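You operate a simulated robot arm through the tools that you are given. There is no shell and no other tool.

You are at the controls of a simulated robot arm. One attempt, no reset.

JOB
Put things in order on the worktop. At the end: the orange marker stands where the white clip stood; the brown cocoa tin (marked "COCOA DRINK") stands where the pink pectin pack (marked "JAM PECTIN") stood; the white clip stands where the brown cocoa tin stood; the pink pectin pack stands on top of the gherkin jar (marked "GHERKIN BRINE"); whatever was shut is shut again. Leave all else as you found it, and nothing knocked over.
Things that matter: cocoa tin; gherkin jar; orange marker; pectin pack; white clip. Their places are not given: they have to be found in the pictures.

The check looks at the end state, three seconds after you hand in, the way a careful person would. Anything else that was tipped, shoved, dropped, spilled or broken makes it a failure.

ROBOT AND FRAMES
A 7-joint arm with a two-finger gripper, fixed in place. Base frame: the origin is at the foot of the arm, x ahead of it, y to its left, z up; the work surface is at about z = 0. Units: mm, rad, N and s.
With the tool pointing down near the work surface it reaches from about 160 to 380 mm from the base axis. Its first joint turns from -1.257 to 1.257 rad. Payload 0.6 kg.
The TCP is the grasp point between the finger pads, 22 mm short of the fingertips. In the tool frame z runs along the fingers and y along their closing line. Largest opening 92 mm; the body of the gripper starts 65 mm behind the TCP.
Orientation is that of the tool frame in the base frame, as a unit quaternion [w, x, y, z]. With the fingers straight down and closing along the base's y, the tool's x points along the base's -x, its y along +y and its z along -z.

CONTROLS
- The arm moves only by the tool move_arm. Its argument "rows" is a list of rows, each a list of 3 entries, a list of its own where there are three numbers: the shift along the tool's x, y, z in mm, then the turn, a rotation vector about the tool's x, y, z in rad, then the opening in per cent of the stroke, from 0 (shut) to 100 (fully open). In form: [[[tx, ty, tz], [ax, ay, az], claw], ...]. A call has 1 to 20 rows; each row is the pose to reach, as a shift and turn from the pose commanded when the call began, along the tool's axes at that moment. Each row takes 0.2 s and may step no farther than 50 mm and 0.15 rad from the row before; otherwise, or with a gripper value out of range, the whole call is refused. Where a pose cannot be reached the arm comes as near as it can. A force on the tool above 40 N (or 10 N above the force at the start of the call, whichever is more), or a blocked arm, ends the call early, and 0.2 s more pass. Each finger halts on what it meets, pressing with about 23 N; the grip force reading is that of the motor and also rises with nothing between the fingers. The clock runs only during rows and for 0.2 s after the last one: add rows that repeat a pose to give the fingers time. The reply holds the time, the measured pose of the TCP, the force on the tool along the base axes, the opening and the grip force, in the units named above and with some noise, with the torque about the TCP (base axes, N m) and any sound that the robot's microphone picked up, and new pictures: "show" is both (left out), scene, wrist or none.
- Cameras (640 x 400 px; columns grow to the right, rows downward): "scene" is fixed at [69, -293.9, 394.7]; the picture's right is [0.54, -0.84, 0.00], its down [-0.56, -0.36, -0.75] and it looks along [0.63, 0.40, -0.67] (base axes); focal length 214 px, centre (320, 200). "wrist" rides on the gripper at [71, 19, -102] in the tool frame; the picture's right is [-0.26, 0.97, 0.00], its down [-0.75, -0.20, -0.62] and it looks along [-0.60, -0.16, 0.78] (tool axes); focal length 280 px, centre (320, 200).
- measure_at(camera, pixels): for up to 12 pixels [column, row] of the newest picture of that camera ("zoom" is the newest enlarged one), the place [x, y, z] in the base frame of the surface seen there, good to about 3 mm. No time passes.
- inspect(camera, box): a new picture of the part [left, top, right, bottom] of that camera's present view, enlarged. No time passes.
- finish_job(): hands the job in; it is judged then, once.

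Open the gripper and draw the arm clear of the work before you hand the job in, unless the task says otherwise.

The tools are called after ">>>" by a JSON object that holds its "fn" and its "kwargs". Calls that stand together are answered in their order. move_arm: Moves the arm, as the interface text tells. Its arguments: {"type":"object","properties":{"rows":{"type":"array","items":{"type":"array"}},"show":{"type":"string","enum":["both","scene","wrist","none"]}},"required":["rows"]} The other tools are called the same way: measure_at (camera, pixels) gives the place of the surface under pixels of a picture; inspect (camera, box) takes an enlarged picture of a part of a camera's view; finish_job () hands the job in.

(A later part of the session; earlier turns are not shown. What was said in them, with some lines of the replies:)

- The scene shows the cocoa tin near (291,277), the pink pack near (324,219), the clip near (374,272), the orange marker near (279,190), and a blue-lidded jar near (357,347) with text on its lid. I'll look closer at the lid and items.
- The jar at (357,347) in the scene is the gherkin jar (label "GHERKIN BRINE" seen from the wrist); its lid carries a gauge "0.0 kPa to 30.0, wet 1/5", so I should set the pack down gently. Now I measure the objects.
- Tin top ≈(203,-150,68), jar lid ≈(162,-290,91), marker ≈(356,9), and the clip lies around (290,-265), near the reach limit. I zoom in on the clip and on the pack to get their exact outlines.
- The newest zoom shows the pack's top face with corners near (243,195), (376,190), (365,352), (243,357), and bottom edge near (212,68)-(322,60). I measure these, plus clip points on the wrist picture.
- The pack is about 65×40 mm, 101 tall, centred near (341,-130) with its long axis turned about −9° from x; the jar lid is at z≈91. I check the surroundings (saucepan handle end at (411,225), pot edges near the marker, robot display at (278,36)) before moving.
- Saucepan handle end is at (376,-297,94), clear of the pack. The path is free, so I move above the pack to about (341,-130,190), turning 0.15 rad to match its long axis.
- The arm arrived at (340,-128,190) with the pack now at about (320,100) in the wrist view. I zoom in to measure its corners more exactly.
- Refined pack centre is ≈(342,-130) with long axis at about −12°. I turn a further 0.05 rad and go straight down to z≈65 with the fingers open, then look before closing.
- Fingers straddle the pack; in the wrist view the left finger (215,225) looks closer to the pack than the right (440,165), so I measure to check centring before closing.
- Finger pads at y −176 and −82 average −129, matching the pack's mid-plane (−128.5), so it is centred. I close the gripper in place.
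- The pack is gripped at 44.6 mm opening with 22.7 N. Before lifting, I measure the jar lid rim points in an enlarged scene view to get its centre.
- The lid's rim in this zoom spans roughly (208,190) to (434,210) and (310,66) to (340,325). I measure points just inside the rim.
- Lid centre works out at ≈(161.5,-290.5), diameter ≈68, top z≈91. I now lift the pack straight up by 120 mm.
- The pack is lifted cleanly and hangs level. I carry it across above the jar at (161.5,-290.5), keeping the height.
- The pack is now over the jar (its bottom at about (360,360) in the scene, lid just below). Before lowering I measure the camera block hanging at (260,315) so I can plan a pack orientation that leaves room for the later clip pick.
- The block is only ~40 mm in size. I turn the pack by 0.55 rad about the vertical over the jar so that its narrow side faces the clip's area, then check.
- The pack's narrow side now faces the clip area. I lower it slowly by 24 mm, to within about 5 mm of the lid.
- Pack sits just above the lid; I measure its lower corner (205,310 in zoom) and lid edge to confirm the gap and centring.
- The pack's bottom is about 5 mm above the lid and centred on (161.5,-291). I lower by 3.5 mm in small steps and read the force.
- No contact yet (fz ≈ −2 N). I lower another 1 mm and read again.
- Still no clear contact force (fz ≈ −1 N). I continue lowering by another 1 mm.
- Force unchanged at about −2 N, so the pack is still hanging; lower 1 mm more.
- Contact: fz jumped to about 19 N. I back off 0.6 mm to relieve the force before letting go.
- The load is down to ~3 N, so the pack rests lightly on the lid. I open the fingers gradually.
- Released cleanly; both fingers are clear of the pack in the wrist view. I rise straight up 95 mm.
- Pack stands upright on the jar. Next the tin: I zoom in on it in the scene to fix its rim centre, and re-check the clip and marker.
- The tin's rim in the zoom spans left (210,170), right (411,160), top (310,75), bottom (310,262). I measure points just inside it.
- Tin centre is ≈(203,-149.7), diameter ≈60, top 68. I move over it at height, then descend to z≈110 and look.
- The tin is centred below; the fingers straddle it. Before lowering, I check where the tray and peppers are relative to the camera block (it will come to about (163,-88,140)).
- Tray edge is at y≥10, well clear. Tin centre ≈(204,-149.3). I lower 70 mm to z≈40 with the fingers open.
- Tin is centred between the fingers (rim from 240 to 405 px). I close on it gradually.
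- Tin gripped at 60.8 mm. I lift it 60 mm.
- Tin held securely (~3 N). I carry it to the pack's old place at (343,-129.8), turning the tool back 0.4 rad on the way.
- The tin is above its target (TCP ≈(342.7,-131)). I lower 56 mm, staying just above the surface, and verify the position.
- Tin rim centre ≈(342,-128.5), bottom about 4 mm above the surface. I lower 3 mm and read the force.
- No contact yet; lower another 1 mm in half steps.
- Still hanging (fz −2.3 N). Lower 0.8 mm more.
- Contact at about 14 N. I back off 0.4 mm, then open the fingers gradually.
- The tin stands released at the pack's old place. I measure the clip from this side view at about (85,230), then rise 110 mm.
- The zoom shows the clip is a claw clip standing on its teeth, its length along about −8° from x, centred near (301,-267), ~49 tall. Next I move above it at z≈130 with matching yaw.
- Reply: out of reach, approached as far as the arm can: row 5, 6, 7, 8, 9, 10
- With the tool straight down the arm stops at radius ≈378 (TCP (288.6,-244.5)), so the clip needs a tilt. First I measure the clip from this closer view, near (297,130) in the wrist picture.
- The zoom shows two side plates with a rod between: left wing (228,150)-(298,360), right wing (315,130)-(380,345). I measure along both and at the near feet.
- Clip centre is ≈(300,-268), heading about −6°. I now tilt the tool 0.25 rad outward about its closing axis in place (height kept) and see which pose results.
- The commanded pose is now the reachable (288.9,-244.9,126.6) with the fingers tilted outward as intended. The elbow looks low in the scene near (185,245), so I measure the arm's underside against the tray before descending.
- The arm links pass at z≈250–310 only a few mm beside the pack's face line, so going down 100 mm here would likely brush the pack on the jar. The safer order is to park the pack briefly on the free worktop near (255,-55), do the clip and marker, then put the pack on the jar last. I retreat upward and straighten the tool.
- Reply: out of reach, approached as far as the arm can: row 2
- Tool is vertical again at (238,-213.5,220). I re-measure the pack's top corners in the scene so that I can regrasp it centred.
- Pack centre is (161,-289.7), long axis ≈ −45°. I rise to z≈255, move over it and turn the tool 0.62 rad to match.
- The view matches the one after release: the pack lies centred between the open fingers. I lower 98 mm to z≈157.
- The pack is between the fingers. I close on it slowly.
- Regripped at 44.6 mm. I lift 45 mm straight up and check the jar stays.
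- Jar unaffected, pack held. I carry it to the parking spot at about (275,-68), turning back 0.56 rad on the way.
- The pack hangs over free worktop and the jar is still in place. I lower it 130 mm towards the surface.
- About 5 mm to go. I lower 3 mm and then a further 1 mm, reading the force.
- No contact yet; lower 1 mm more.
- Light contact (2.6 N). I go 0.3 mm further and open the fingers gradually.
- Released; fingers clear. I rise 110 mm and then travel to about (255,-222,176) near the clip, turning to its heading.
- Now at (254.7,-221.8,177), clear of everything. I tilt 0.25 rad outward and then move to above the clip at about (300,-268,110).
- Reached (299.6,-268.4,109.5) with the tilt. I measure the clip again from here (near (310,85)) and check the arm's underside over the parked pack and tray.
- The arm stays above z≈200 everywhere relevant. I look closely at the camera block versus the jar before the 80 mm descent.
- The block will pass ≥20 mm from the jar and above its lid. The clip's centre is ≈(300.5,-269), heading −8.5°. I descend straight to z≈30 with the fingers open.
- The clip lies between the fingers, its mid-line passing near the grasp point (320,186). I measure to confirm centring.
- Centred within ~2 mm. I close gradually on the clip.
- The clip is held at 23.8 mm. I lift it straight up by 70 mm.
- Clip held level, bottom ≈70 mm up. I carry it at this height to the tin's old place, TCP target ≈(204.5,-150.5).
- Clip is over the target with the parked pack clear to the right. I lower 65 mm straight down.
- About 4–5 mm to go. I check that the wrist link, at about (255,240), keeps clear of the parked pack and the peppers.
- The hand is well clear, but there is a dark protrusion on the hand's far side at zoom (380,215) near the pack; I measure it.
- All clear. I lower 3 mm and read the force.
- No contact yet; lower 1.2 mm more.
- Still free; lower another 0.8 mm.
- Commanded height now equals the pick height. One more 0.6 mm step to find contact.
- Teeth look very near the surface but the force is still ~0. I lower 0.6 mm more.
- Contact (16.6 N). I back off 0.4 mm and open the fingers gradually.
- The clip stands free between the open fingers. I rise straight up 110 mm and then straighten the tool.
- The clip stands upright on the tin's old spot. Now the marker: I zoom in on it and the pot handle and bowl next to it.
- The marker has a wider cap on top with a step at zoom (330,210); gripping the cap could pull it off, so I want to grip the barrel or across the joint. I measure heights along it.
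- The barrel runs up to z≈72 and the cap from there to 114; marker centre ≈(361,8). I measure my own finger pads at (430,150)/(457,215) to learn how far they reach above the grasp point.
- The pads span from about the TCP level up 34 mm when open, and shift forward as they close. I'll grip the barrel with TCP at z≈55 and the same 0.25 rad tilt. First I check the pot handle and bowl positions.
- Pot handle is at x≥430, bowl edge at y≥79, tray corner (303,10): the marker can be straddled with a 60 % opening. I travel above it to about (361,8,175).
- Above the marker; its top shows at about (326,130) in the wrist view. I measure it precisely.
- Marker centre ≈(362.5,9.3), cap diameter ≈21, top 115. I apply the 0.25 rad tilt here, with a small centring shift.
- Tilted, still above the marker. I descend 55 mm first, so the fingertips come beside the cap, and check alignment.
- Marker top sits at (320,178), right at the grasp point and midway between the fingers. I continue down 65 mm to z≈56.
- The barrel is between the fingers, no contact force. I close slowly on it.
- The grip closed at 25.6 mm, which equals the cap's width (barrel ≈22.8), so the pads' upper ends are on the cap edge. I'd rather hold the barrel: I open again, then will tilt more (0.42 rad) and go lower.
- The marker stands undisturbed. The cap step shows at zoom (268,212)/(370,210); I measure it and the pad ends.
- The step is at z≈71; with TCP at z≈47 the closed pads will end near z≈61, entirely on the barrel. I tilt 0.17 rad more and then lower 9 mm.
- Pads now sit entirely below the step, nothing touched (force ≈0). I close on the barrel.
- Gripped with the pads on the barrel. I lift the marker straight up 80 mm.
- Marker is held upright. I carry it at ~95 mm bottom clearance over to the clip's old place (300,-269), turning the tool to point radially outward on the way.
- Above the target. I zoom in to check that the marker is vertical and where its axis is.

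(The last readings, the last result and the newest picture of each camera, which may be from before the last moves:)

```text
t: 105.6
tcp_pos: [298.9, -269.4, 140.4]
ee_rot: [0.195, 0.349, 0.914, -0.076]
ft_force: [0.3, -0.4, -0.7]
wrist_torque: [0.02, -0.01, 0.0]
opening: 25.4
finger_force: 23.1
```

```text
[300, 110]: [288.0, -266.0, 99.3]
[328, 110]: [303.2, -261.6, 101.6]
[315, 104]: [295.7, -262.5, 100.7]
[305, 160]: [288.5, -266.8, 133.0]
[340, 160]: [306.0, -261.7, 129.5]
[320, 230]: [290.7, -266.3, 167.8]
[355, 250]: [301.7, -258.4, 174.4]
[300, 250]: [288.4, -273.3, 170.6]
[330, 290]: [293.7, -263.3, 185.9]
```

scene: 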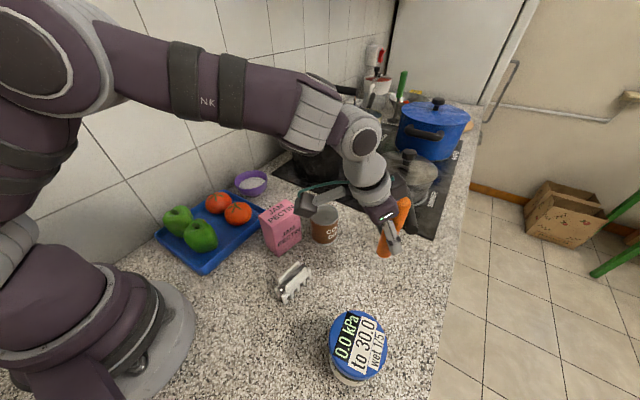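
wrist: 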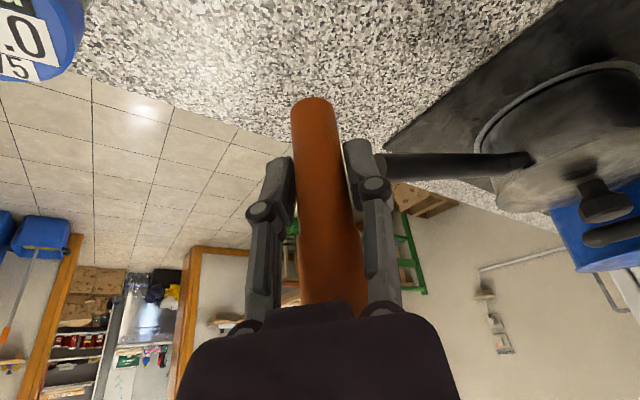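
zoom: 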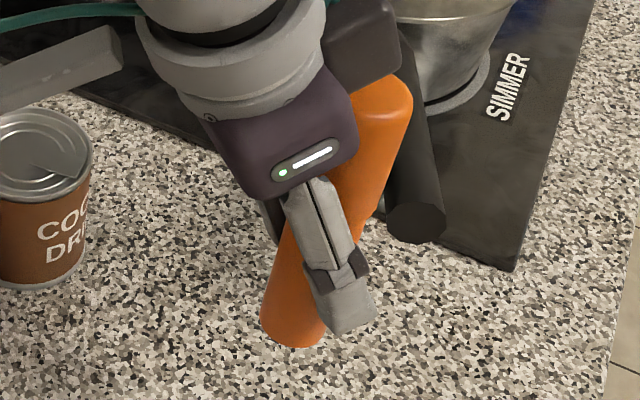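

The marker hangs vertical with its axis at ≈(299.5,-270). I lower it 88 mm straight down.

>>> {"fn": "move_arm", "kwargs": {"rows": [[[3.7, 0, 8.2], [0, 0, 0], 10], [[9, 0, 20], [0, 0, 0], 10], [[15.1, 0, 33.8], [0, 0, 0], 10], [[21.2, 0, 47.5], [0, 0, 0], 10], [[27.3, 0, 61.2], [0, 0, 0], 10], [[32, 0, 71.7], [0, 0, 0], 10], [[35, 0, 78.3], [0, 0, 0], 10], [[35.9, 0, 80.3], [0, 0, 0], 10], [[35.9, 0, 80.3], [0, 0, 0], 10]], "show": "both"}}

```text
t: 107.6
tcp_pos: [299.9, -269.3, 53.1]
ee_rot: [0.195, 0.349, 0.914, -0.076]
ft_force: [1.0, 0.0, 0.2]
wrist_torque: [-0.03, -0.03, 0.02]
opening: 25.4
finger_force: 22.8
```

scene: 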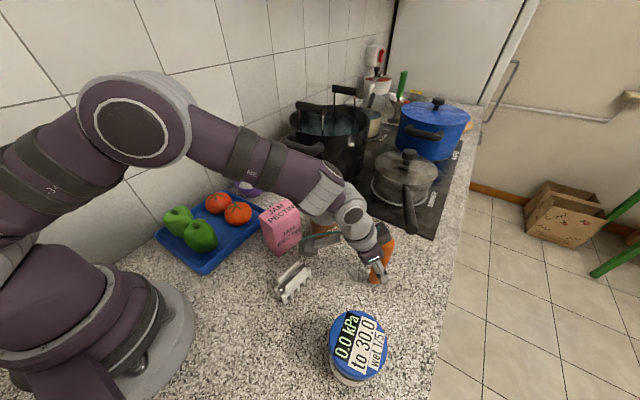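
wrist: 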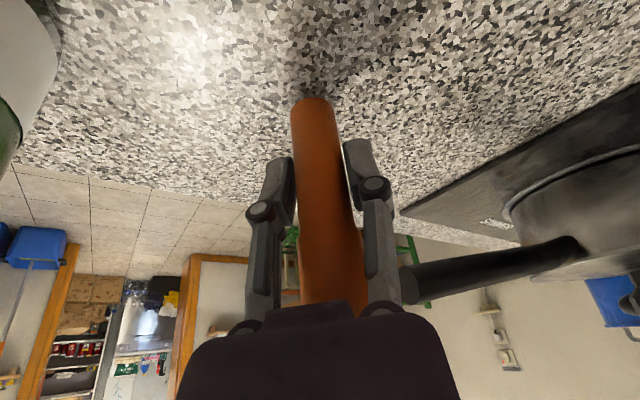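

About 6–7 mm remain. I lower 5 mm and read the force.

>>> {"fn": "move_arm", "kwargs": {"rows": [[[0.6, 0, 1.4], [0, 0, 0], 10], [[1.2, 0, 2.7], [0, 0, 0], 10], [[1.8, 0, 4.1], [0, 0, 0], 10], [[2.04, 0, 4.57], [0, 0, 0], 10], [[2.04, 0, 4.57], [0, 0, 0], 10]], "show": "none"}}

```text
t: 108.8
tcp_pos: [299.7, -268.7, 49.5]
ee_rot: [0.194, 0.349, 0.914, -0.075]
ft_force: [-0.1, -0.1, -0.4]
wrist_torque: [0.0, 0.0, 0.02]
opening: 25.6
finger_force: 22.8
```

No contact; lower 1.2 mm more.

>>> {"fn": "move_arm", "kwargs": {"rows": [[[0.25, 0, 0.55], [0, 0, 0], 10], [[0.5, 0, 1.1], [0, 0, 0], 10], [[0.5, 0, 1.1], [0, 0, 0], 10]], "show": "none"}}

```text
t: 109.6
tcp_pos: [298.8, -269.2, 47.6]
ee_rot: [0.194, 0.35, 0.913, -0.075]
ft_force: [0.1, -0.1, -0.5]
wrist_torque: [0.03, 0.0, 0.01]
opening: 25.4
finger_force: 23.4
```

Still free (TCP z ≈47.6, pick height was ≈46). Lower another 0.8 mm.

>>> {"fn": "move_arm", "kwargs": {"rows": [[[0.16, 0, 0.37], [0, 0, 0], 10], [[0.33, 0, 0.73], [0, 0, 0], 10], [[0.33, 0, 0.73], [0, 0, 0], 10]], "show": "none"}}

```text
t: 110.4
tcp_pos: [299.5, -269.2, 47.1]
ee_rot: [0.195, 0.348, 0.914, -0.075]
ft_force: [-0.7, -0.2, 8.5]
wrist_torque: [0.0, 0.01, -0.01]
opening: 25.4
finger_force: 22.8
```

Contact at 8.5 N. I back off 0.2 mm and open the fingers slowly.

>>> {"fn": "move_arm", "kwargs": {"rows": [[[-0.08, 0, -0.18], [0, 0, 0], 10], [[-0.08, 0, -0.18], [0, 0, 0], 26], [[-0.08, 0, -0.18], [0, 0, 0], 29], [[-0.08, 0, -0.18], [0, 0, 0], 33], [[-0.08, 0, -0.18], [0, 0, 0], 40], [[-0.08, 0, -0.18], [0, 0, 0], 48], [[-0.08, 0, -0.18], [0, 0, 0], 58], [[-0.08, 0, -0.18], [0, 0, 0], 65], [[-0.08, 0, -0.18], [0, 0, 0], 65]], "show": "both"}}

>>> {"fn": "inspect", "kwargs": {"camera": "scene", "box": [330, 200, 440, 300]}}

```text
t: 112.4
tcp_pos: [299.2, -269.2, 46.7]
ee_rot: [0.195, 0.349, 0.914, -0.075]
ft_force: [-0.4, -0.4, -0.1]
wrist_torque: [0.01, -0.03, 0.01]
opening: 60.1
finger_force: 0.0
```

scene: 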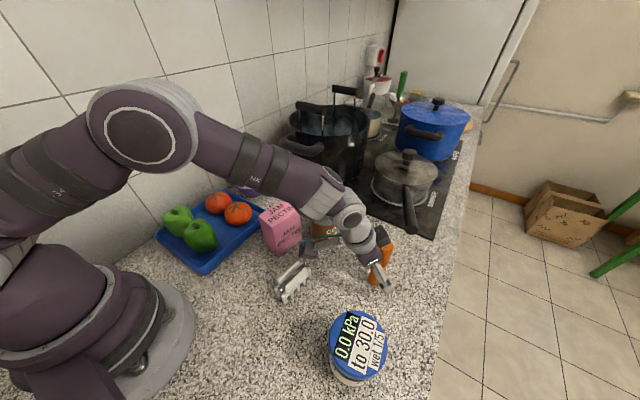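
wrist: 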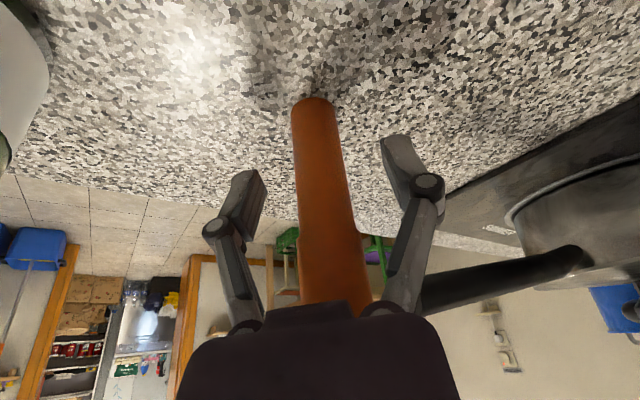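

```text
4.00 times, centred on (385, 250) of scene
```

zoom: 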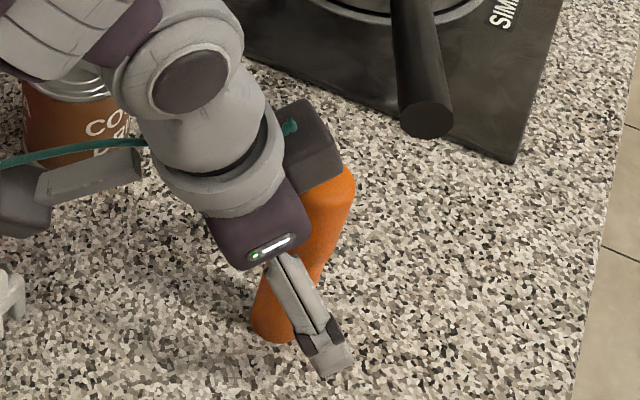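

The marker stands freely on the clip's old place. I withdraw straight up 95 mm, then inward 60 mm.

>>> {"fn": "move_arm", "kwargs": {"rows": [[[-2, 0, -4.6], [0, 0, 0], 65], [[-6.1, 0, -13.7], [0, 0, 0], 65], [[-12.2, 0, -27.4], [0, 0, 0], 65], [[-19.2, 0, -42.9], [0, 0, 0], 65], [[-26.1, 0, -58.4], [0, 0, 0], 65], [[-33, 0, -74], [0, 0, 0], 65], [[-38.8, 0, -86.7], [0, 0, 0], 65], [[-30, 0, -91], [0, 0, 0], 65], [[-15, 0, -97.5], [0, 0, 0], 65], [[3, 0, -105.5], [0, 0, 0], 65], [[16, 0, -111.2], [0, 0, 0], 65], [[16, 0, -111.2], [0, 0, 0], 65]], "show": "both"}}

```text
t: 115.0
tcp_pos: [255.4, -229.1, 141.0]
ee_rot: [0.195, 0.349, 0.913, -0.076]
ft_force: [0.5, 1.0, 0.3]
wrist_torque: [-0.03, 0.02, 0.02]
opening: 59.6
finger_force: 0.1
```

scene: 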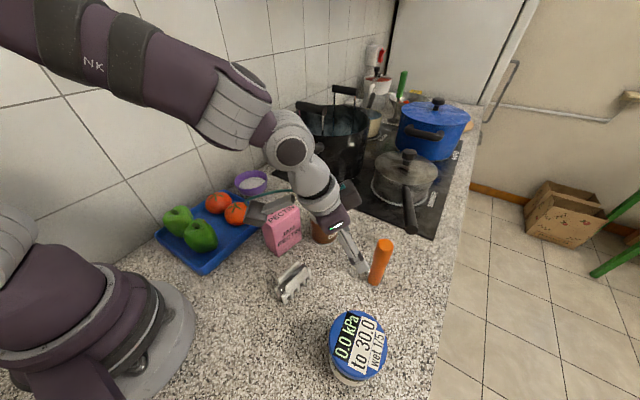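
wrist: 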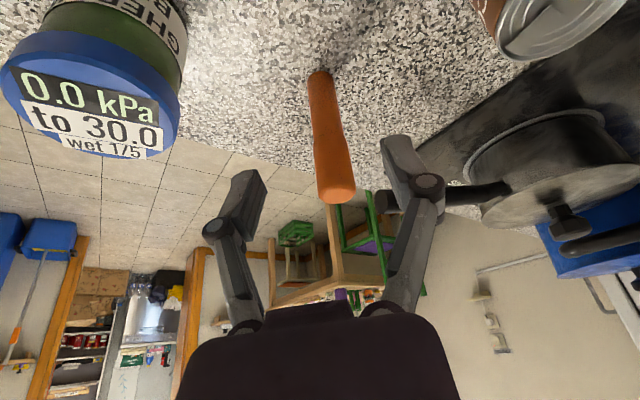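

Marker upright at (381,262) in the scene. I now rise 50 mm and straighten the tool before fetching the pack.

>>> {"fn": "move_arm", "kwargs": {"rows": [[[-4, 0, -9], [0, 0.05, 0], 70], [[-8, 0, -18], [0, 0.13, 0], 80], [[-12, 0, -27], [0, 0.21, 0], 90], [[-16, 0, -36], [0, 0.29, 0], 100], [[-19, 0, -43], [0, 0.36, 0], 100], [[-20.4, 0, -45.7], [0, 0.42, 0], 100], [[-20.4, 0, -45.7], [0, 0.42, 0], 100]], "show": "both"}}

```text
t: 116.6
tcp_pos: [254.4, -229.3, 191.8]
ee_rot: [0.0, 0.358, 0.934, 0.0]
ft_force: [0.4, -0.5, -0.2]
wrist_torque: [0.02, 0.02, 0.0]
opening: 92.1
finger_force: 0.1
```

scene: 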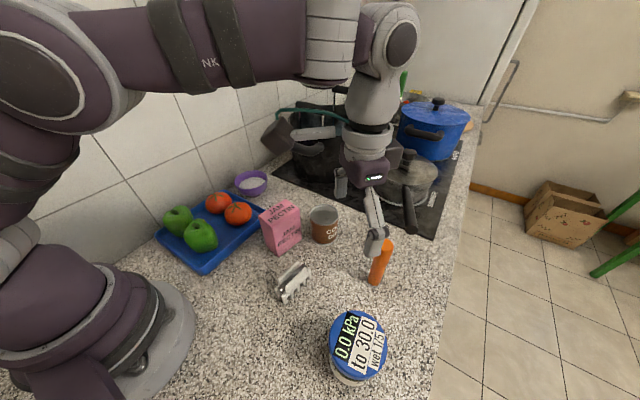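
wrist: 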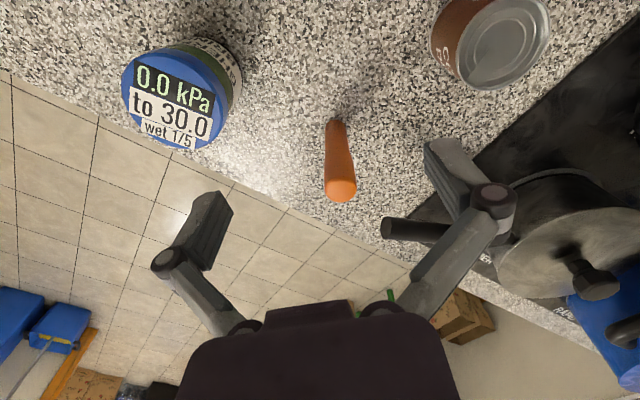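

Tool vertical again at (254.4,-229.3,192). I verify the new places of marker, clip, tin and the parked pack by measuring them.

>>> {"fn": "measure_at", "kwargs": {"camera": "wrist", "pixels": [[340, 190], [327, 187], [355, 187], [336, 122], [175, 97], [125, 85], [222, 115], [185, 55], [165, 140], [505, 40]]}}

>>> {"fn": "measure_at", "kwargs": {"camera": "scene", "pixels": [[264, 213], [286, 201], [299, 212], [277, 224], [281, 212], [310, 214], [336, 214], [323, 207], [323, 222], [282, 284], [302, 272], [293, 290]]}}

```text
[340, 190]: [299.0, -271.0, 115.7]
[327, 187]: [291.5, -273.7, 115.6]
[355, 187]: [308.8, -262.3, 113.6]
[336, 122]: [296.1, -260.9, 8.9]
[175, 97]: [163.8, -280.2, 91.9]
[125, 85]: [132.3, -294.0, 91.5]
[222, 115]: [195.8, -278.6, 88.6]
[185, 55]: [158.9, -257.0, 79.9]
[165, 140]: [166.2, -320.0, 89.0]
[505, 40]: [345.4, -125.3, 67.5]
```

```text
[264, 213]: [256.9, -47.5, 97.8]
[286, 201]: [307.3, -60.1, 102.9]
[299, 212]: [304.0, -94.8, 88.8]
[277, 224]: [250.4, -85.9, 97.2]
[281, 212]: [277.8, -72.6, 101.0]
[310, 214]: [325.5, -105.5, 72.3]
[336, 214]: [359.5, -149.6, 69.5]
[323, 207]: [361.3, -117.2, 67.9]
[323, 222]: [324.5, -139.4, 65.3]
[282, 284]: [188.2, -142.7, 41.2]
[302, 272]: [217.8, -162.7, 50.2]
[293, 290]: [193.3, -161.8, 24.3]
```

All three stand where they should (marker ≈(300,-269), tin ≈(342.5,-128), clip ≈(203,-152)). I travel above the parked pack at about (275,-69,190).

>>> {"fn": "move_arm", "kwargs": {"rows": [[[5, 7, 0], [0, 0, -0.03], 100], [[15, 21, 0], [0, 0, -0.08], 100], [[27, 38, 0], [0, 0, -0.15], 100], [[39, 55, 0], [0, 0, -0.22], 100], [[51, 72, 0], [0, 0, -0.29], 100], [[63, 89, 0], [0, 0, -0.36], 100], [[75, 106, 0], [0, 0, -0.43], 100], [[85, 121, 0], [0, 0, -0.49], 100], [[92, 131, 0], [0, 0, -0.53], 100], [[92.5, 132.2, 0], [0, 0, -0.53], 100], [[92.5, 132.2, 0], [0, 0, -0.53], 100]], "show": "both"}}

>>> {"fn": "measure_at", "kwargs": {"camera": "wrist", "pixels": [[283, 78], [341, 67], [354, 150], [306, 159], [320, 112]]}}

```text
t: 119.0
tcp_pos: [273.9, -68.2, 192.3]
ee_rot: [0.0, 0.101, 0.995, -0.001]
ft_force: [-0.8, 0.3, -0.8]
wrist_torque: [-0.03, -0.02, -0.02]
opening: 91.8
finger_force: 0.2
```

scene: 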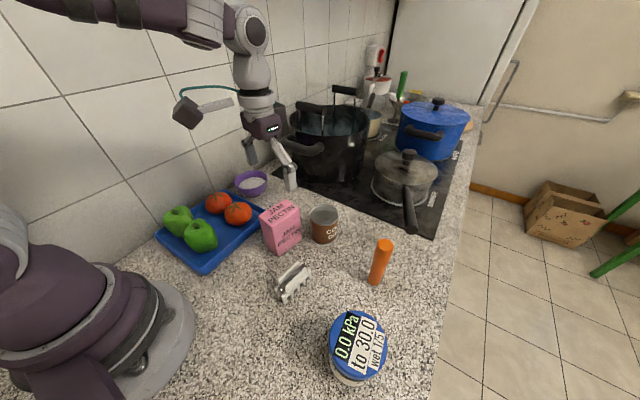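
wrist: 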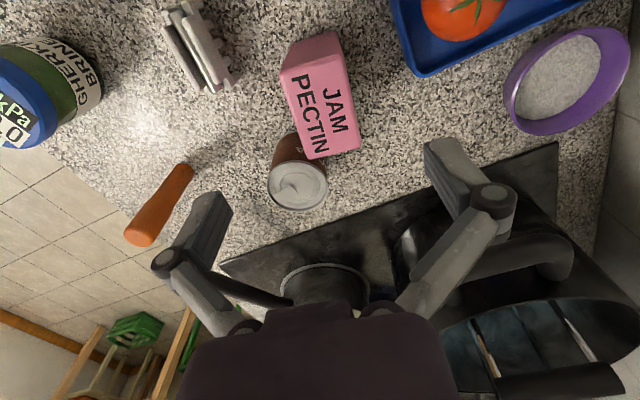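

```text
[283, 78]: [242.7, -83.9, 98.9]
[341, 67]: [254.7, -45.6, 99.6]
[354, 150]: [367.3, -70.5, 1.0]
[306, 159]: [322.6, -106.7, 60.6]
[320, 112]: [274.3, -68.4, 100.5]
```

The pack is centred between the open fingers, as in the first pick. I descend 125 mm to z≈66.

>>> {"fn": "move_arm", "kwargs": {"rows": [[[0, 0, 12], [0, 0, 0], 100], [[0, 0, 30], [0, 0, 0], 100], [[0, 0, 50], [0, 0, 0], 100], [[0, 0, 70], [0, 0, 0], 100], [[0, 0, 90], [0, 0, 0], 100], [[0, 0, 108], [0, 0, 0], 100], [[0, 0, 120], [0, 0, 0], 100], [[0, 0, 125], [0, 0, 0], 100], [[0, 0, 125], [0, 0, 0], 100]], "show": "wrist"}}

>>> {"fn": "measure_at", "kwargs": {"camera": "wrist", "pixels": [[233, 188], [362, 150], [265, 240], [376, 215], [225, 205], [428, 150], [320, 190]]}}

```text
t: 121.0
tcp_pos: [273.7, -68.2, 66.3]
ee_rot: [0.0, 0.1, 0.995, -0.001]
ft_force: [-0.6, 0.2, -0.4]
wrist_torque: [-0.03, 0.0, 0.03]
opening: 91.7
finger_force: 0.1
```

wrist: 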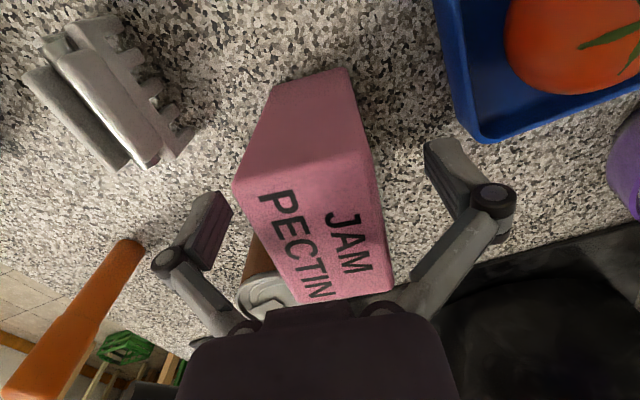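

```text
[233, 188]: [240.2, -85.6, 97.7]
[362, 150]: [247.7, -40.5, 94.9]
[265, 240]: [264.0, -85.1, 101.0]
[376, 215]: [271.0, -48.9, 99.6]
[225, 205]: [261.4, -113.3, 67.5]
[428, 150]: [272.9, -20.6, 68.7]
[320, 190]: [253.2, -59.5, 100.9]
```

Pads at y −113 and −21 (mean −67) against pack sides −85/−49 (mean −67): centred. I close on the pack.

>>> {"fn": "move_arm", "kwargs": {"rows": [[[0, 0, 0], [0, 0, 0], 85], [[0, 0, 0], [0, 0, 0], 70], [[0, 0, 0], [0, 0, 0], 58], [[0, 0, 0], [0, 0, 0], 50], [[0, 0, 0], [0, 0, 0], 42], [[0, 0, 0], [0, 0, 0], 34], [[0, 0, 0], [0, 0, 0], 30], [[0, 0, 0], [0, 0, 0], 30]], "show": "wrist"}}

```text
t: 122.8
tcp_pos: [273.5, -67.9, 66.5]
ee_rot: [0.0, 0.1, 0.995, -0.001]
ft_force: [-1.5, 1.4, 5.7]
wrist_torque: [0.03, 0.08, -0.01]
opening: 44.4
finger_force: 23.1
```

wrist: 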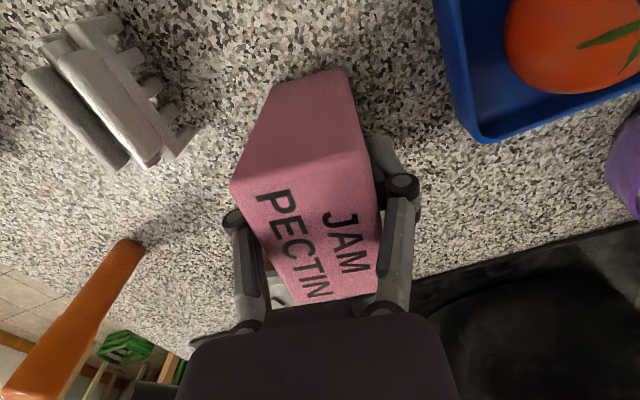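

Gripped at 44.4 mm. I lift the pack 138 mm straight up.

>>> {"fn": "move_arm", "kwargs": {"rows": [[[0, 0, -3], [0, 0, 0], 30], [[0, 0, -12], [0, 0, 0], 30], [[0, 0, -28], [0, 0, 0], 30], [[0, 0, -48], [0, 0, 0], 30], [[0, 0, -68], [0, 0, 0], 30], [[0, 0, -88], [0, 0, 0], 30], [[0, 0, -108], [0, 0, 0], 30], [[0, 0, -126], [0, 0, 0], 30], [[0, 0, -138], [0, 0, 0], 30], [[0, 0, -138], [0, 0, 0], 30]], "show": "both"}}

>>> {"fn": "inspect", "kwargs": {"camera": "scene", "box": [310, 295, 406, 395]}}

```text
t: 125.0
tcp_pos: [273.4, -68.7, 206.4]
ee_rot: [-0.001, 0.1, 0.995, -0.001]
ft_force: [-0.8, 0.5, -0.5]
wrist_torque: [0.03, 0.01, 0.02]
opening: 44.4
finger_force: 22.8
```

scene: 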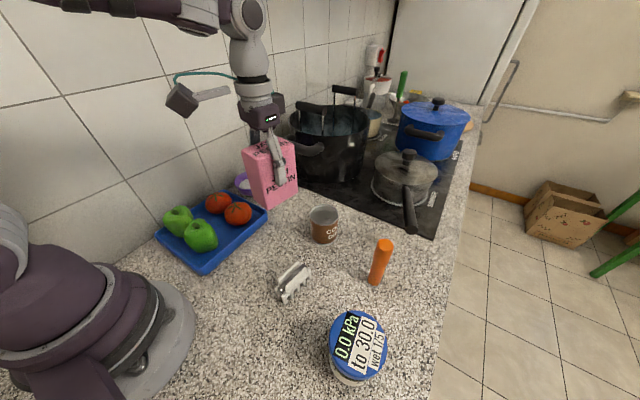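
wrist: 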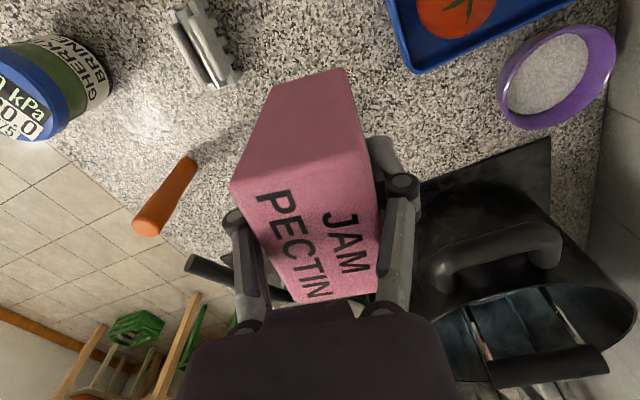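

```text
4.00 times, centred on (358, 345) of scene
```

zoom: 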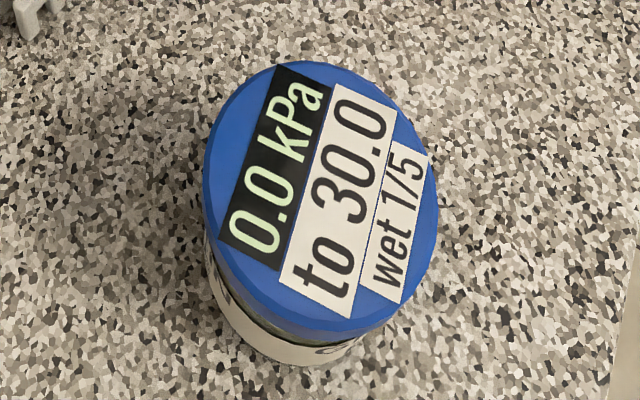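

The jar is exactly as before. I carry the pack to above the jar at (161.5,-290.3), turning 0.55 rad.

>>> {"fn": "move_arm", "kwargs": {"rows": [[[2.5, -9, 0], [0, 0, 0.02], 30], [[7, -25, 0], [0, 0, 0.06], 30], [[12, -43, 0], [0, 0, 0.1], 30], [[17, -62, 0], [0, 0, 0.14], 30], [[22, -81, 0], [0, 0, 0.19], 30], [[27.5, -100, 0], [0, 0, 0.23], 30], [[33, -119, 0], [0, 0, 0.27], 30], [[38, -138, 0], [0, 0, 0.32], 30], [[43, -157, 0], [0, 0, 0.36], 30], [[48.5, -176, 0], [0, 0, 0.4], 30], [[53.5, -195, 0], [0, 0, 0.45], 30], [[58.5, -213, 0], [0, 0, 0.49], 30], [[63, -229, 0], [0, 0, 0.53], 30], [[65.9, -239.8, 0], [0, 0, 0.55], 30], [[65.9, -239.8, 0], [0, 0, 0.55], 30]], "show": "both"}}

```text
t: 128.2
tcp_pos: [161.0, -291.4, 204.8]
ee_rot: [-0.001, 0.366, 0.93, -0.001]
ft_force: [0.2, 0.4, -1.2]
wrist_torque: [-0.01, 0.03, -0.03]
opening: 44.3
finger_force: 22.8
```

scene: 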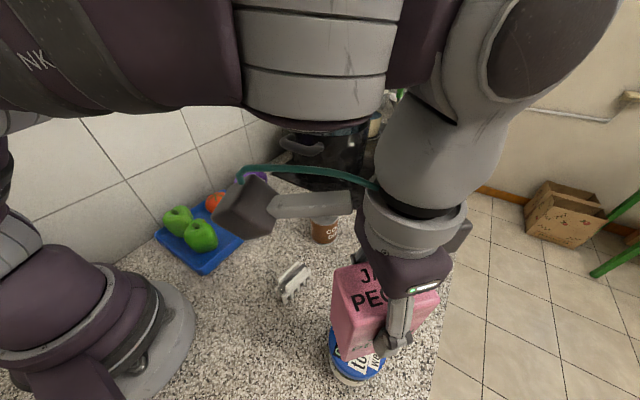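
wrist: 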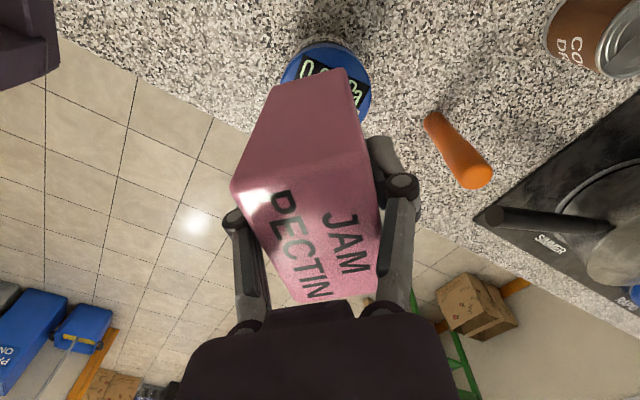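

Over the jar. I lower 43 mm to leave roughly 5 mm, then verify.

>>> {"fn": "move_arm", "kwargs": {"rows": [[[0, 0, 5], [0, 0, 0], 30], [[0, 0, 13], [0, 0, 0], 30], [[0, 0, 22], [0, 0, 0], 30], [[0, 0, 31], [0, 0, 0], 30], [[0, 0, 38], [0, 0, 0], 30], [[0, 0, 42], [0, 0, 0], 30], [[0, 0, 43], [0, 0, 0], 30], [[0, 0, 43], [0, 0, 0], 30]], "show": "both"}}

>>> {"fn": "inspect", "kwargs": {"camera": "scene", "box": [300, 270, 420, 400]}}

```text
t: 130.0
tcp_pos: [161.2, -290.2, 162.6]
ee_rot: [-0.001, 0.367, 0.93, 0.0]
ft_force: [0.0, 0.7, -1.2]
wrist_torque: [0.0, -0.04, -0.05]
opening: 44.4
finger_force: 23.2
```

scene: 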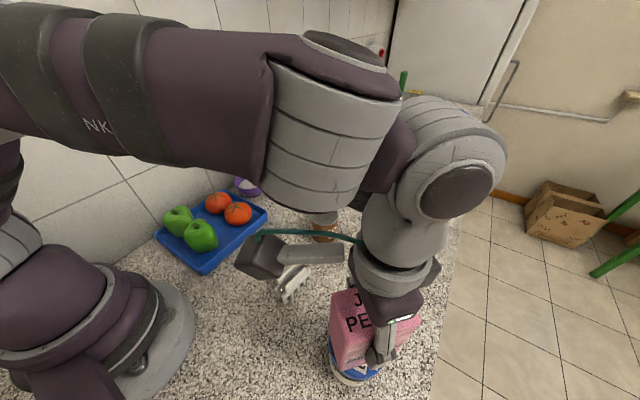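
wrist: 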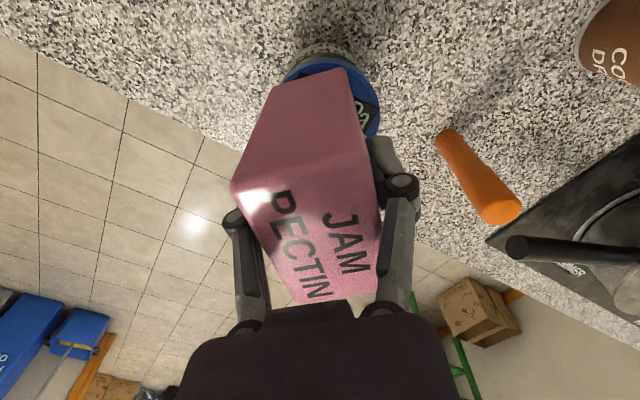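

```text
3.08 times, centred on (360, 335) of scene
```

zoom: 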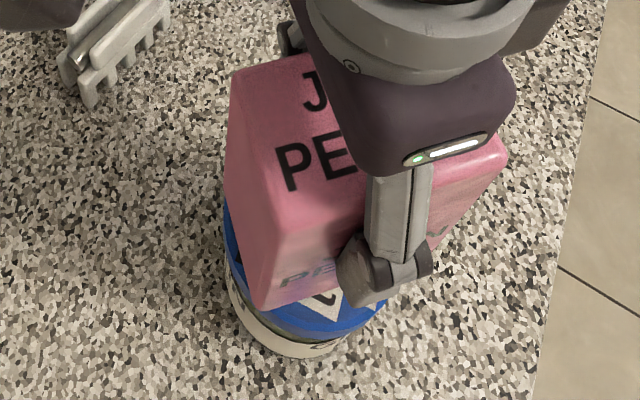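

Nearly identical to the first placement. I measure the pack's top near corners and bottom to confirm centring on the lid.

>>> {"fn": "measure_at", "kwargs": {"camera": "wrist", "pixels": [[345, 78], [278, 92], [363, 152], [236, 190], [300, 70], [372, 110], [376, 285], [306, 297]]}}

>>> {"fn": "measure_at", "kwargs": {"camera": "zoom", "pixels": [[263, 303], [282, 230], [237, 80], [498, 160], [232, 180]]}}

```text
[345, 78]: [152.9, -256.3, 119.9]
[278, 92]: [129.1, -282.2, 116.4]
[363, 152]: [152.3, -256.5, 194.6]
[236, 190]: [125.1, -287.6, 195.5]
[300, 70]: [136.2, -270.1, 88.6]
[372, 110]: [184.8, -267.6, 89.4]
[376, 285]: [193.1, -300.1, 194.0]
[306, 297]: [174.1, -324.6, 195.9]
```

```text
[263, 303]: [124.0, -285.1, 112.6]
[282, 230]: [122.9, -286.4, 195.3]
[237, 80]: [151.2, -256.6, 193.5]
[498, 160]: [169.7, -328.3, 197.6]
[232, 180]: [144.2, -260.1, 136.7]
```

Pack centre (160.4,-292) vs lid centre (161.5,-290.5): I shift 1.5 mm and lower 3 mm, reading the force.

>>> {"fn": "move_arm", "kwargs": {"rows": [[[0, 0.8, 0], [0, 0, 0], 30], [[0.2, 1.5, 1], [0, 0, 0], 30], [[0.2, 1.5, 2], [0, 0, 0], 30], [[0.2, 1.5, 3], [0, 0, 0], 30], [[0.2, 1.5, 3], [0, 0, 0], 30]], "show": "none"}}

```text
t: 131.2
tcp_pos: [161.8, -288.5, 158.9]
ee_rot: [-0.001, 0.366, 0.93, -0.001]
ft_force: [-0.2, -0.4, -0.9]
wrist_torque: [0.02, -0.02, 0.05]
opening: 44.4
finger_force: 22.5
```

No contact; lower 1 mm more.

>>> {"fn": "move_arm", "kwargs": {"rows": [[[0, 0, 0.5], [0, 0, 0], 30], [[0, 0, 1], [0, 0, 0], 30], [[0, 0, 1], [0, 0, 0], 30]], "show": "none"}}

```text
t: 132.0
tcp_pos: [162.5, -289.5, 158.9]
ee_rot: [-0.001, 0.367, 0.93, -0.001]
ft_force: [-0.1, 0.8, -0.2]
wrist_torque: [0.0, -0.01, 0.01]
opening: 44.7
finger_force: 22.5
```

Still free; lower 0.7 mm.

>>> {"fn": "move_arm", "kwargs": {"rows": [[[0, 0, 0.35], [0, 0, 0], 30], [[0, 0, 0.7], [0, 0, 0], 30], [[0, 0, 0.7], [0, 0, 0], 30]], "show": "none"}}

```text
t: 132.8
tcp_pos: [163.1, -288.7, 157.4]
ee_rot: [0.0, 0.367, 0.93, -0.001]
ft_force: [0.4, -0.3, -1.9]
wrist_torque: [0.03, -0.02, 0.01]
opening: 44.4
finger_force: 23.1
```

Still hanging (fz −1.9 N); lower 0.6 mm more.

>>> {"fn": "move_arm", "kwargs": {"rows": [[[0, 0, 0.3], [0, 0, 0], 30], [[0, 0, 0.6], [0, 0, 0], 30], [[0, 0, 0.6], [0, 0, 0], 30]], "show": "none"}}

```text
t: 133.6
tcp_pos: [162.1, -289.3, 157.4]
ee_rot: [-0.001, 0.366, 0.93, -0.001]
ft_force: [0.0, 0.0, -1.4]
wrist_torque: [0.0, 0.02, -0.03]
opening: 44.4
finger_force: 23.1
```

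No contact yet; another 0.6 mm.

>>> {"fn": "move_arm", "kwargs": {"rows": [[[0, 0, 0.3], [0, 0, 0], 30], [[0, 0, 0.6], [0, 0, 0], 30], [[0, 0, 0.6], [0, 0, 0], 30]], "show": "none"}}

```text
t: 134.4
tcp_pos: [163.2, -289.4, 156.3]
ee_rot: [0.001, 0.366, 0.931, -0.001]
ft_force: [2.0, -1.7, 7.3]
wrist_torque: [0.06, -0.1, 0.0]
opening: 44.7
finger_force: 23.2
```

Contact at about 7 N. I back off 0.2 mm and open the fingers gradually.

>>> {"fn": "move_arm", "kwargs": {"rows": [[[0, 0, -0.2], [0, 0, 0], 30], [[0, 0, -0.2], [0, 0, 0], 40], [[0, 0, -0.2], [0, 0, 0], 47], [[0, 0, -0.2], [0, 0, 0], 50], [[0, 0, -0.2], [0, 0, 0], 55], [[0, 0, -0.2], [0, 0, 0], 62], [[0, 0, -0.2], [0, 0, 0], 70], [[0, 0, -0.2], [0, 0, 0], 78], [[0, 0, -0.2], [0, 0, 0], 78]], "show": "both"}}

```text
t: 136.4
tcp_pos: [163.2, -289.4, 156.2]
ee_rot: [-0.001, 0.367, 0.93, -0.001]
ft_force: [-0.1, 0.5, -0.6]
wrist_torque: [-0.01, 0.0, 0.0]
opening: 71.9
finger_force: 0.1
```

scene: 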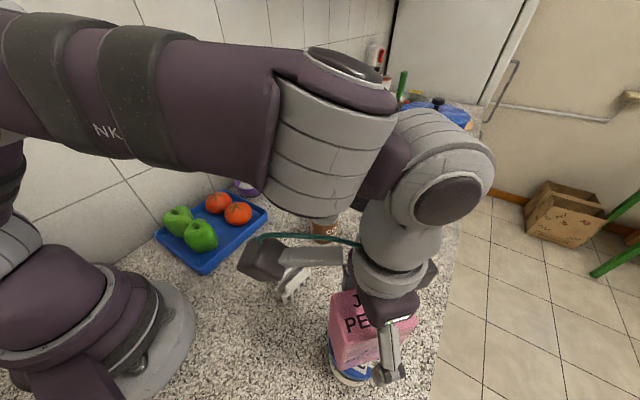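
wrist: 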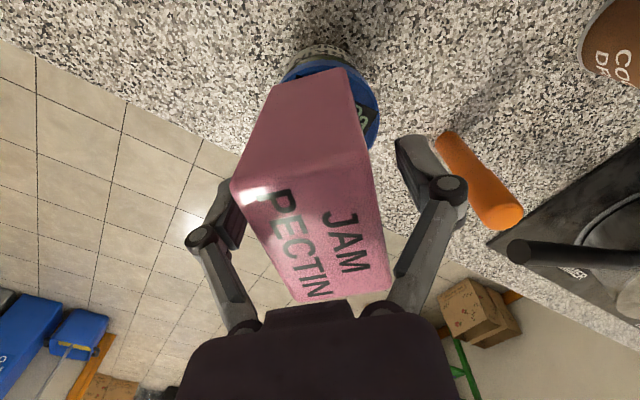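

Released cleanly, fingers clear on both sides. I rise straight up 100 mm.

>>> {"fn": "move_arm", "kwargs": {"rows": [[[0, 0, -5], [0, 0, 0], 78], [[0, 0, -15], [0, 0, 0], 78], [[0, 0, -30], [0, 0, 0], 78], [[0, 0, -48], [0, 0, 0], 80], [[0, 0, -66], [0, 0, 0], 85], [[0, 0, -84], [0, 0, 0], 95], [[0, 0, -100], [0, 0, 0], 100], [[0, 0, -100], [0, 0, 0], 100]], "show": "both"}}

```text
t: 138.2
tcp_pos: [164.5, -291.0, 257.7]
ee_rot: [0.003, 0.367, 0.93, -0.003]
ft_force: [6.1, -8.2, -18.7]
wrist_torque: [-0.17, 0.08, -0.09]
opening: 92.0
finger_force: 0.1
stopped in row 8: the force on the tool passed its limit at 44 N (the readings are from after the stop); the commanded pose is now the measured one
```

scene: 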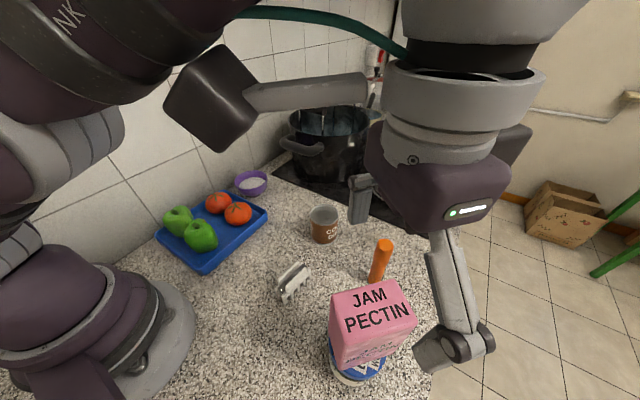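
wrist: 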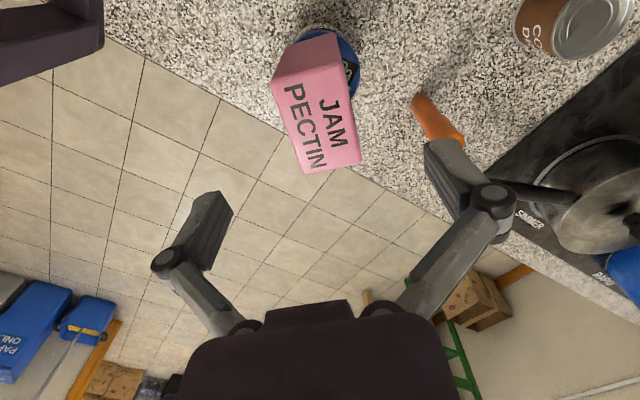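

The pack stands well, but at the end of the rise the tool met a force (44 N), most likely the camera block touching the arm's own link at (210,75) in the scene at this height. I lower 10 mm to relieve it.

>>> {"fn": "move_arm", "kwargs": {"rows": [[[0, 0, 3], [0, 0, 0], 100], [[0, 0, 7], [0, 0, 0], 100], [[0, 0, 10], [0, 0, 0], 100], [[0, 0, 10], [0, 0, 0], 100]], "show": "both"}}

```text
t: 139.2
tcp_pos: [164.6, -289.6, 247.0]
ee_rot: [0.002, 0.367, 0.93, -0.002]
ft_force: [-0.3, 0.0, -1.3]
wrist_torque: [0.0, 0.02, 0.01]
opening: 91.9
finger_force: 0.1
```

scene: 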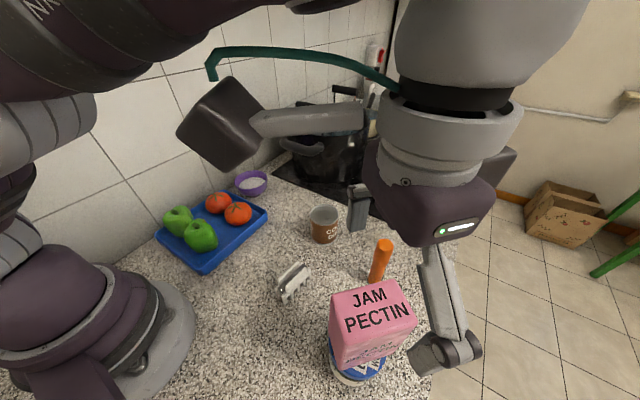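
wrist: 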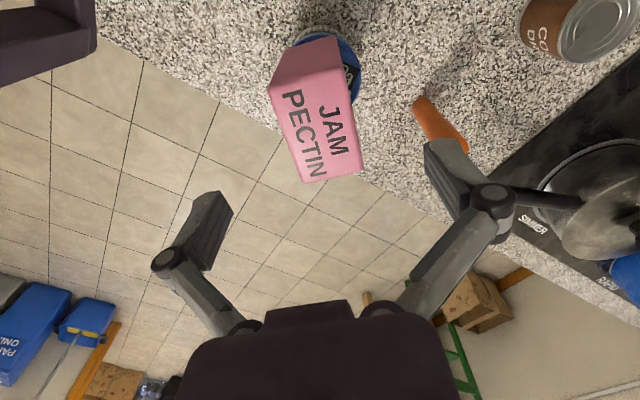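

Force back to zero; scene intact. I move the arm sideways clear of the pack at this height, towards (235,-150).

>>> {"fn": "move_arm", "kwargs": {"rows": [[[3, 10, 0], [0, 0, 0], 100], [[9, 30, 0], [0, 0, -0.05], 100], [[15, 50, 0], [0, 0, -0.1], 100], [[21, 71, 0], [0, 0, -0.15], 100], [[27, 92, 0], [0, 0, -0.2], 100], [[33, 113, 0], [0, 0, -0.25], 100], [[39, 133, 0], [0, 0, -0.3], 100], [[44, 150, 0], [0, 0, -0.35], 100], [[44, 150, 0], [0, 0, -0.35], 100]], "show": "both"}}

```text
t: 141.2
tcp_pos: [235.4, -151.0, 245.8]
ee_rot: [0.002, 0.199, 0.98, -0.002]
ft_force: [0.6, 0.3, -1.0]
wrist_torque: [-0.02, -0.07, -0.01]
opening: 92.0
finger_force: 0.1
```

scene: 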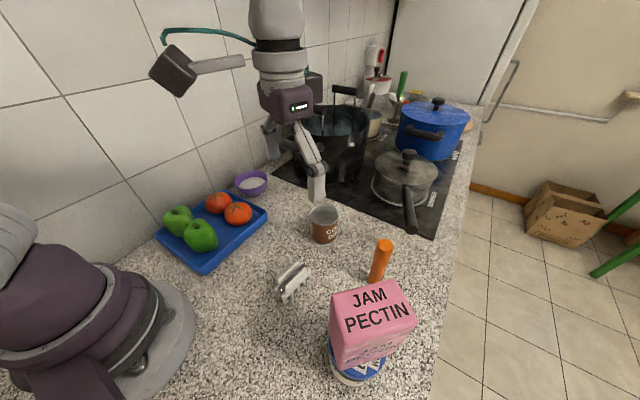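
wrist: 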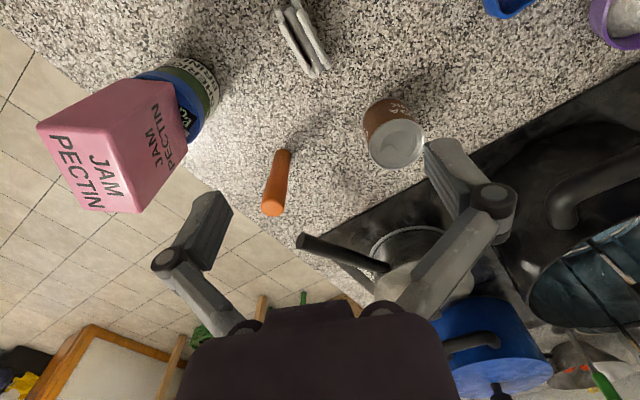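

The arm is clear. I do a final check of all places with enlarged views and measurements.

>>> {"fn": "inspect", "kwargs": {"camera": "scene", "box": [250, 190, 430, 390]}}

>>> {"fn": "measure_at", "kwargs": {"camera": "scene", "pixels": [[323, 215], [310, 214], [337, 214], [323, 207], [323, 223], [384, 243], [377, 280], [333, 298], [391, 285], [411, 319], [345, 333], [295, 275]]}}

>>> {"fn": "measure_at", "kwargs": {"camera": "wrist", "pixels": [[285, 20], [305, 75], [300, 10], [325, 65], [392, 145], [370, 145], [420, 140], [273, 207], [283, 155]]}}

```text
2.00 times, centred on (340, 290) of scene
```

zoom: 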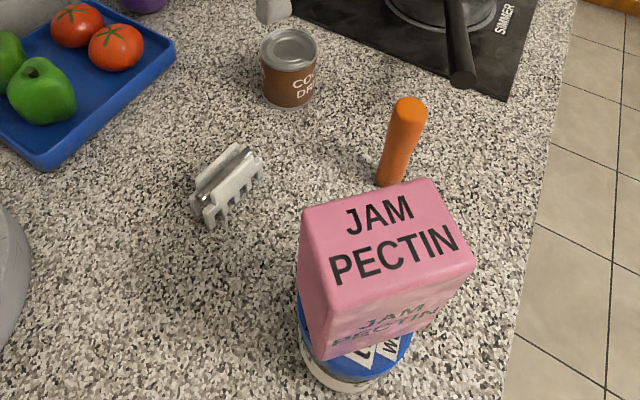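

```text
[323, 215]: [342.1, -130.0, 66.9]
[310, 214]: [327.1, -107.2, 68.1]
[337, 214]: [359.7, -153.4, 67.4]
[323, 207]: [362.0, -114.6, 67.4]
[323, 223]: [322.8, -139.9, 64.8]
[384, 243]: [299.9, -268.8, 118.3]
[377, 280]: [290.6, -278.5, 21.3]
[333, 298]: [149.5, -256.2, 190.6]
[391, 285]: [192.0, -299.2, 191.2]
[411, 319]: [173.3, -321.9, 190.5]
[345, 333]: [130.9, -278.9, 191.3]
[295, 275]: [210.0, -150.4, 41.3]
```

```text
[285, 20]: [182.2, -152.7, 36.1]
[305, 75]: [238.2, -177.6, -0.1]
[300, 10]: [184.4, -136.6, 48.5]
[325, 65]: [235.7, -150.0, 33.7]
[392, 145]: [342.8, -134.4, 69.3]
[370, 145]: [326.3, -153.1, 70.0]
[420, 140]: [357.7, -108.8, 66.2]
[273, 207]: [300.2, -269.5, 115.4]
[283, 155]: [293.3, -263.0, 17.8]
```

Everything checks out: tin at (342,-130), marker upright at (300,-269), clip standing at ≈(204,-151), and pack upright on the jar at (161,-289). The tray, pots and bowl look unchanged, the gripper is open and the arm is clear, so I hand in.

>>> {"fn": "finish_job", "kwargs": {}}

```text
The job is handed in.
```

The job is handed in, and by my last measurements every item is where you asked for it. I don't have the judge's result.

| Item | Where it now stands | Measured centre (x, y in mm) |
|---|---|---|
| Orange marker | where the white clip stood | (300, -269) |
| Cocoa tin | where the pectin pack stood | (342, -130) |
| White clip | where the cocoa tin stood | (204, -151) |
| Pectin pack | on top of the gherkin jar, upright and centred | (161, -289) |

- **Two extra steps:** I first put the pack on the jar, then saw the arm would likely brush it when reaching for the clip. I parked the pack on free worktop, finished the clip and marker, and put it back on the jar last.
- **Force stop:** While drawing back after the last placement, the arm stopped on a 44 N force. The camera block had most likely touched one of the arm's own links. I backed off, the force cleared, and the pictures showed nothing on the worktop moved.
- **Everything else:** I opened nothing. The jar lid and the marker cap look as they did at the start, and so do the tray, bowl and pots. The gripper is open and the arm is clear of the items.
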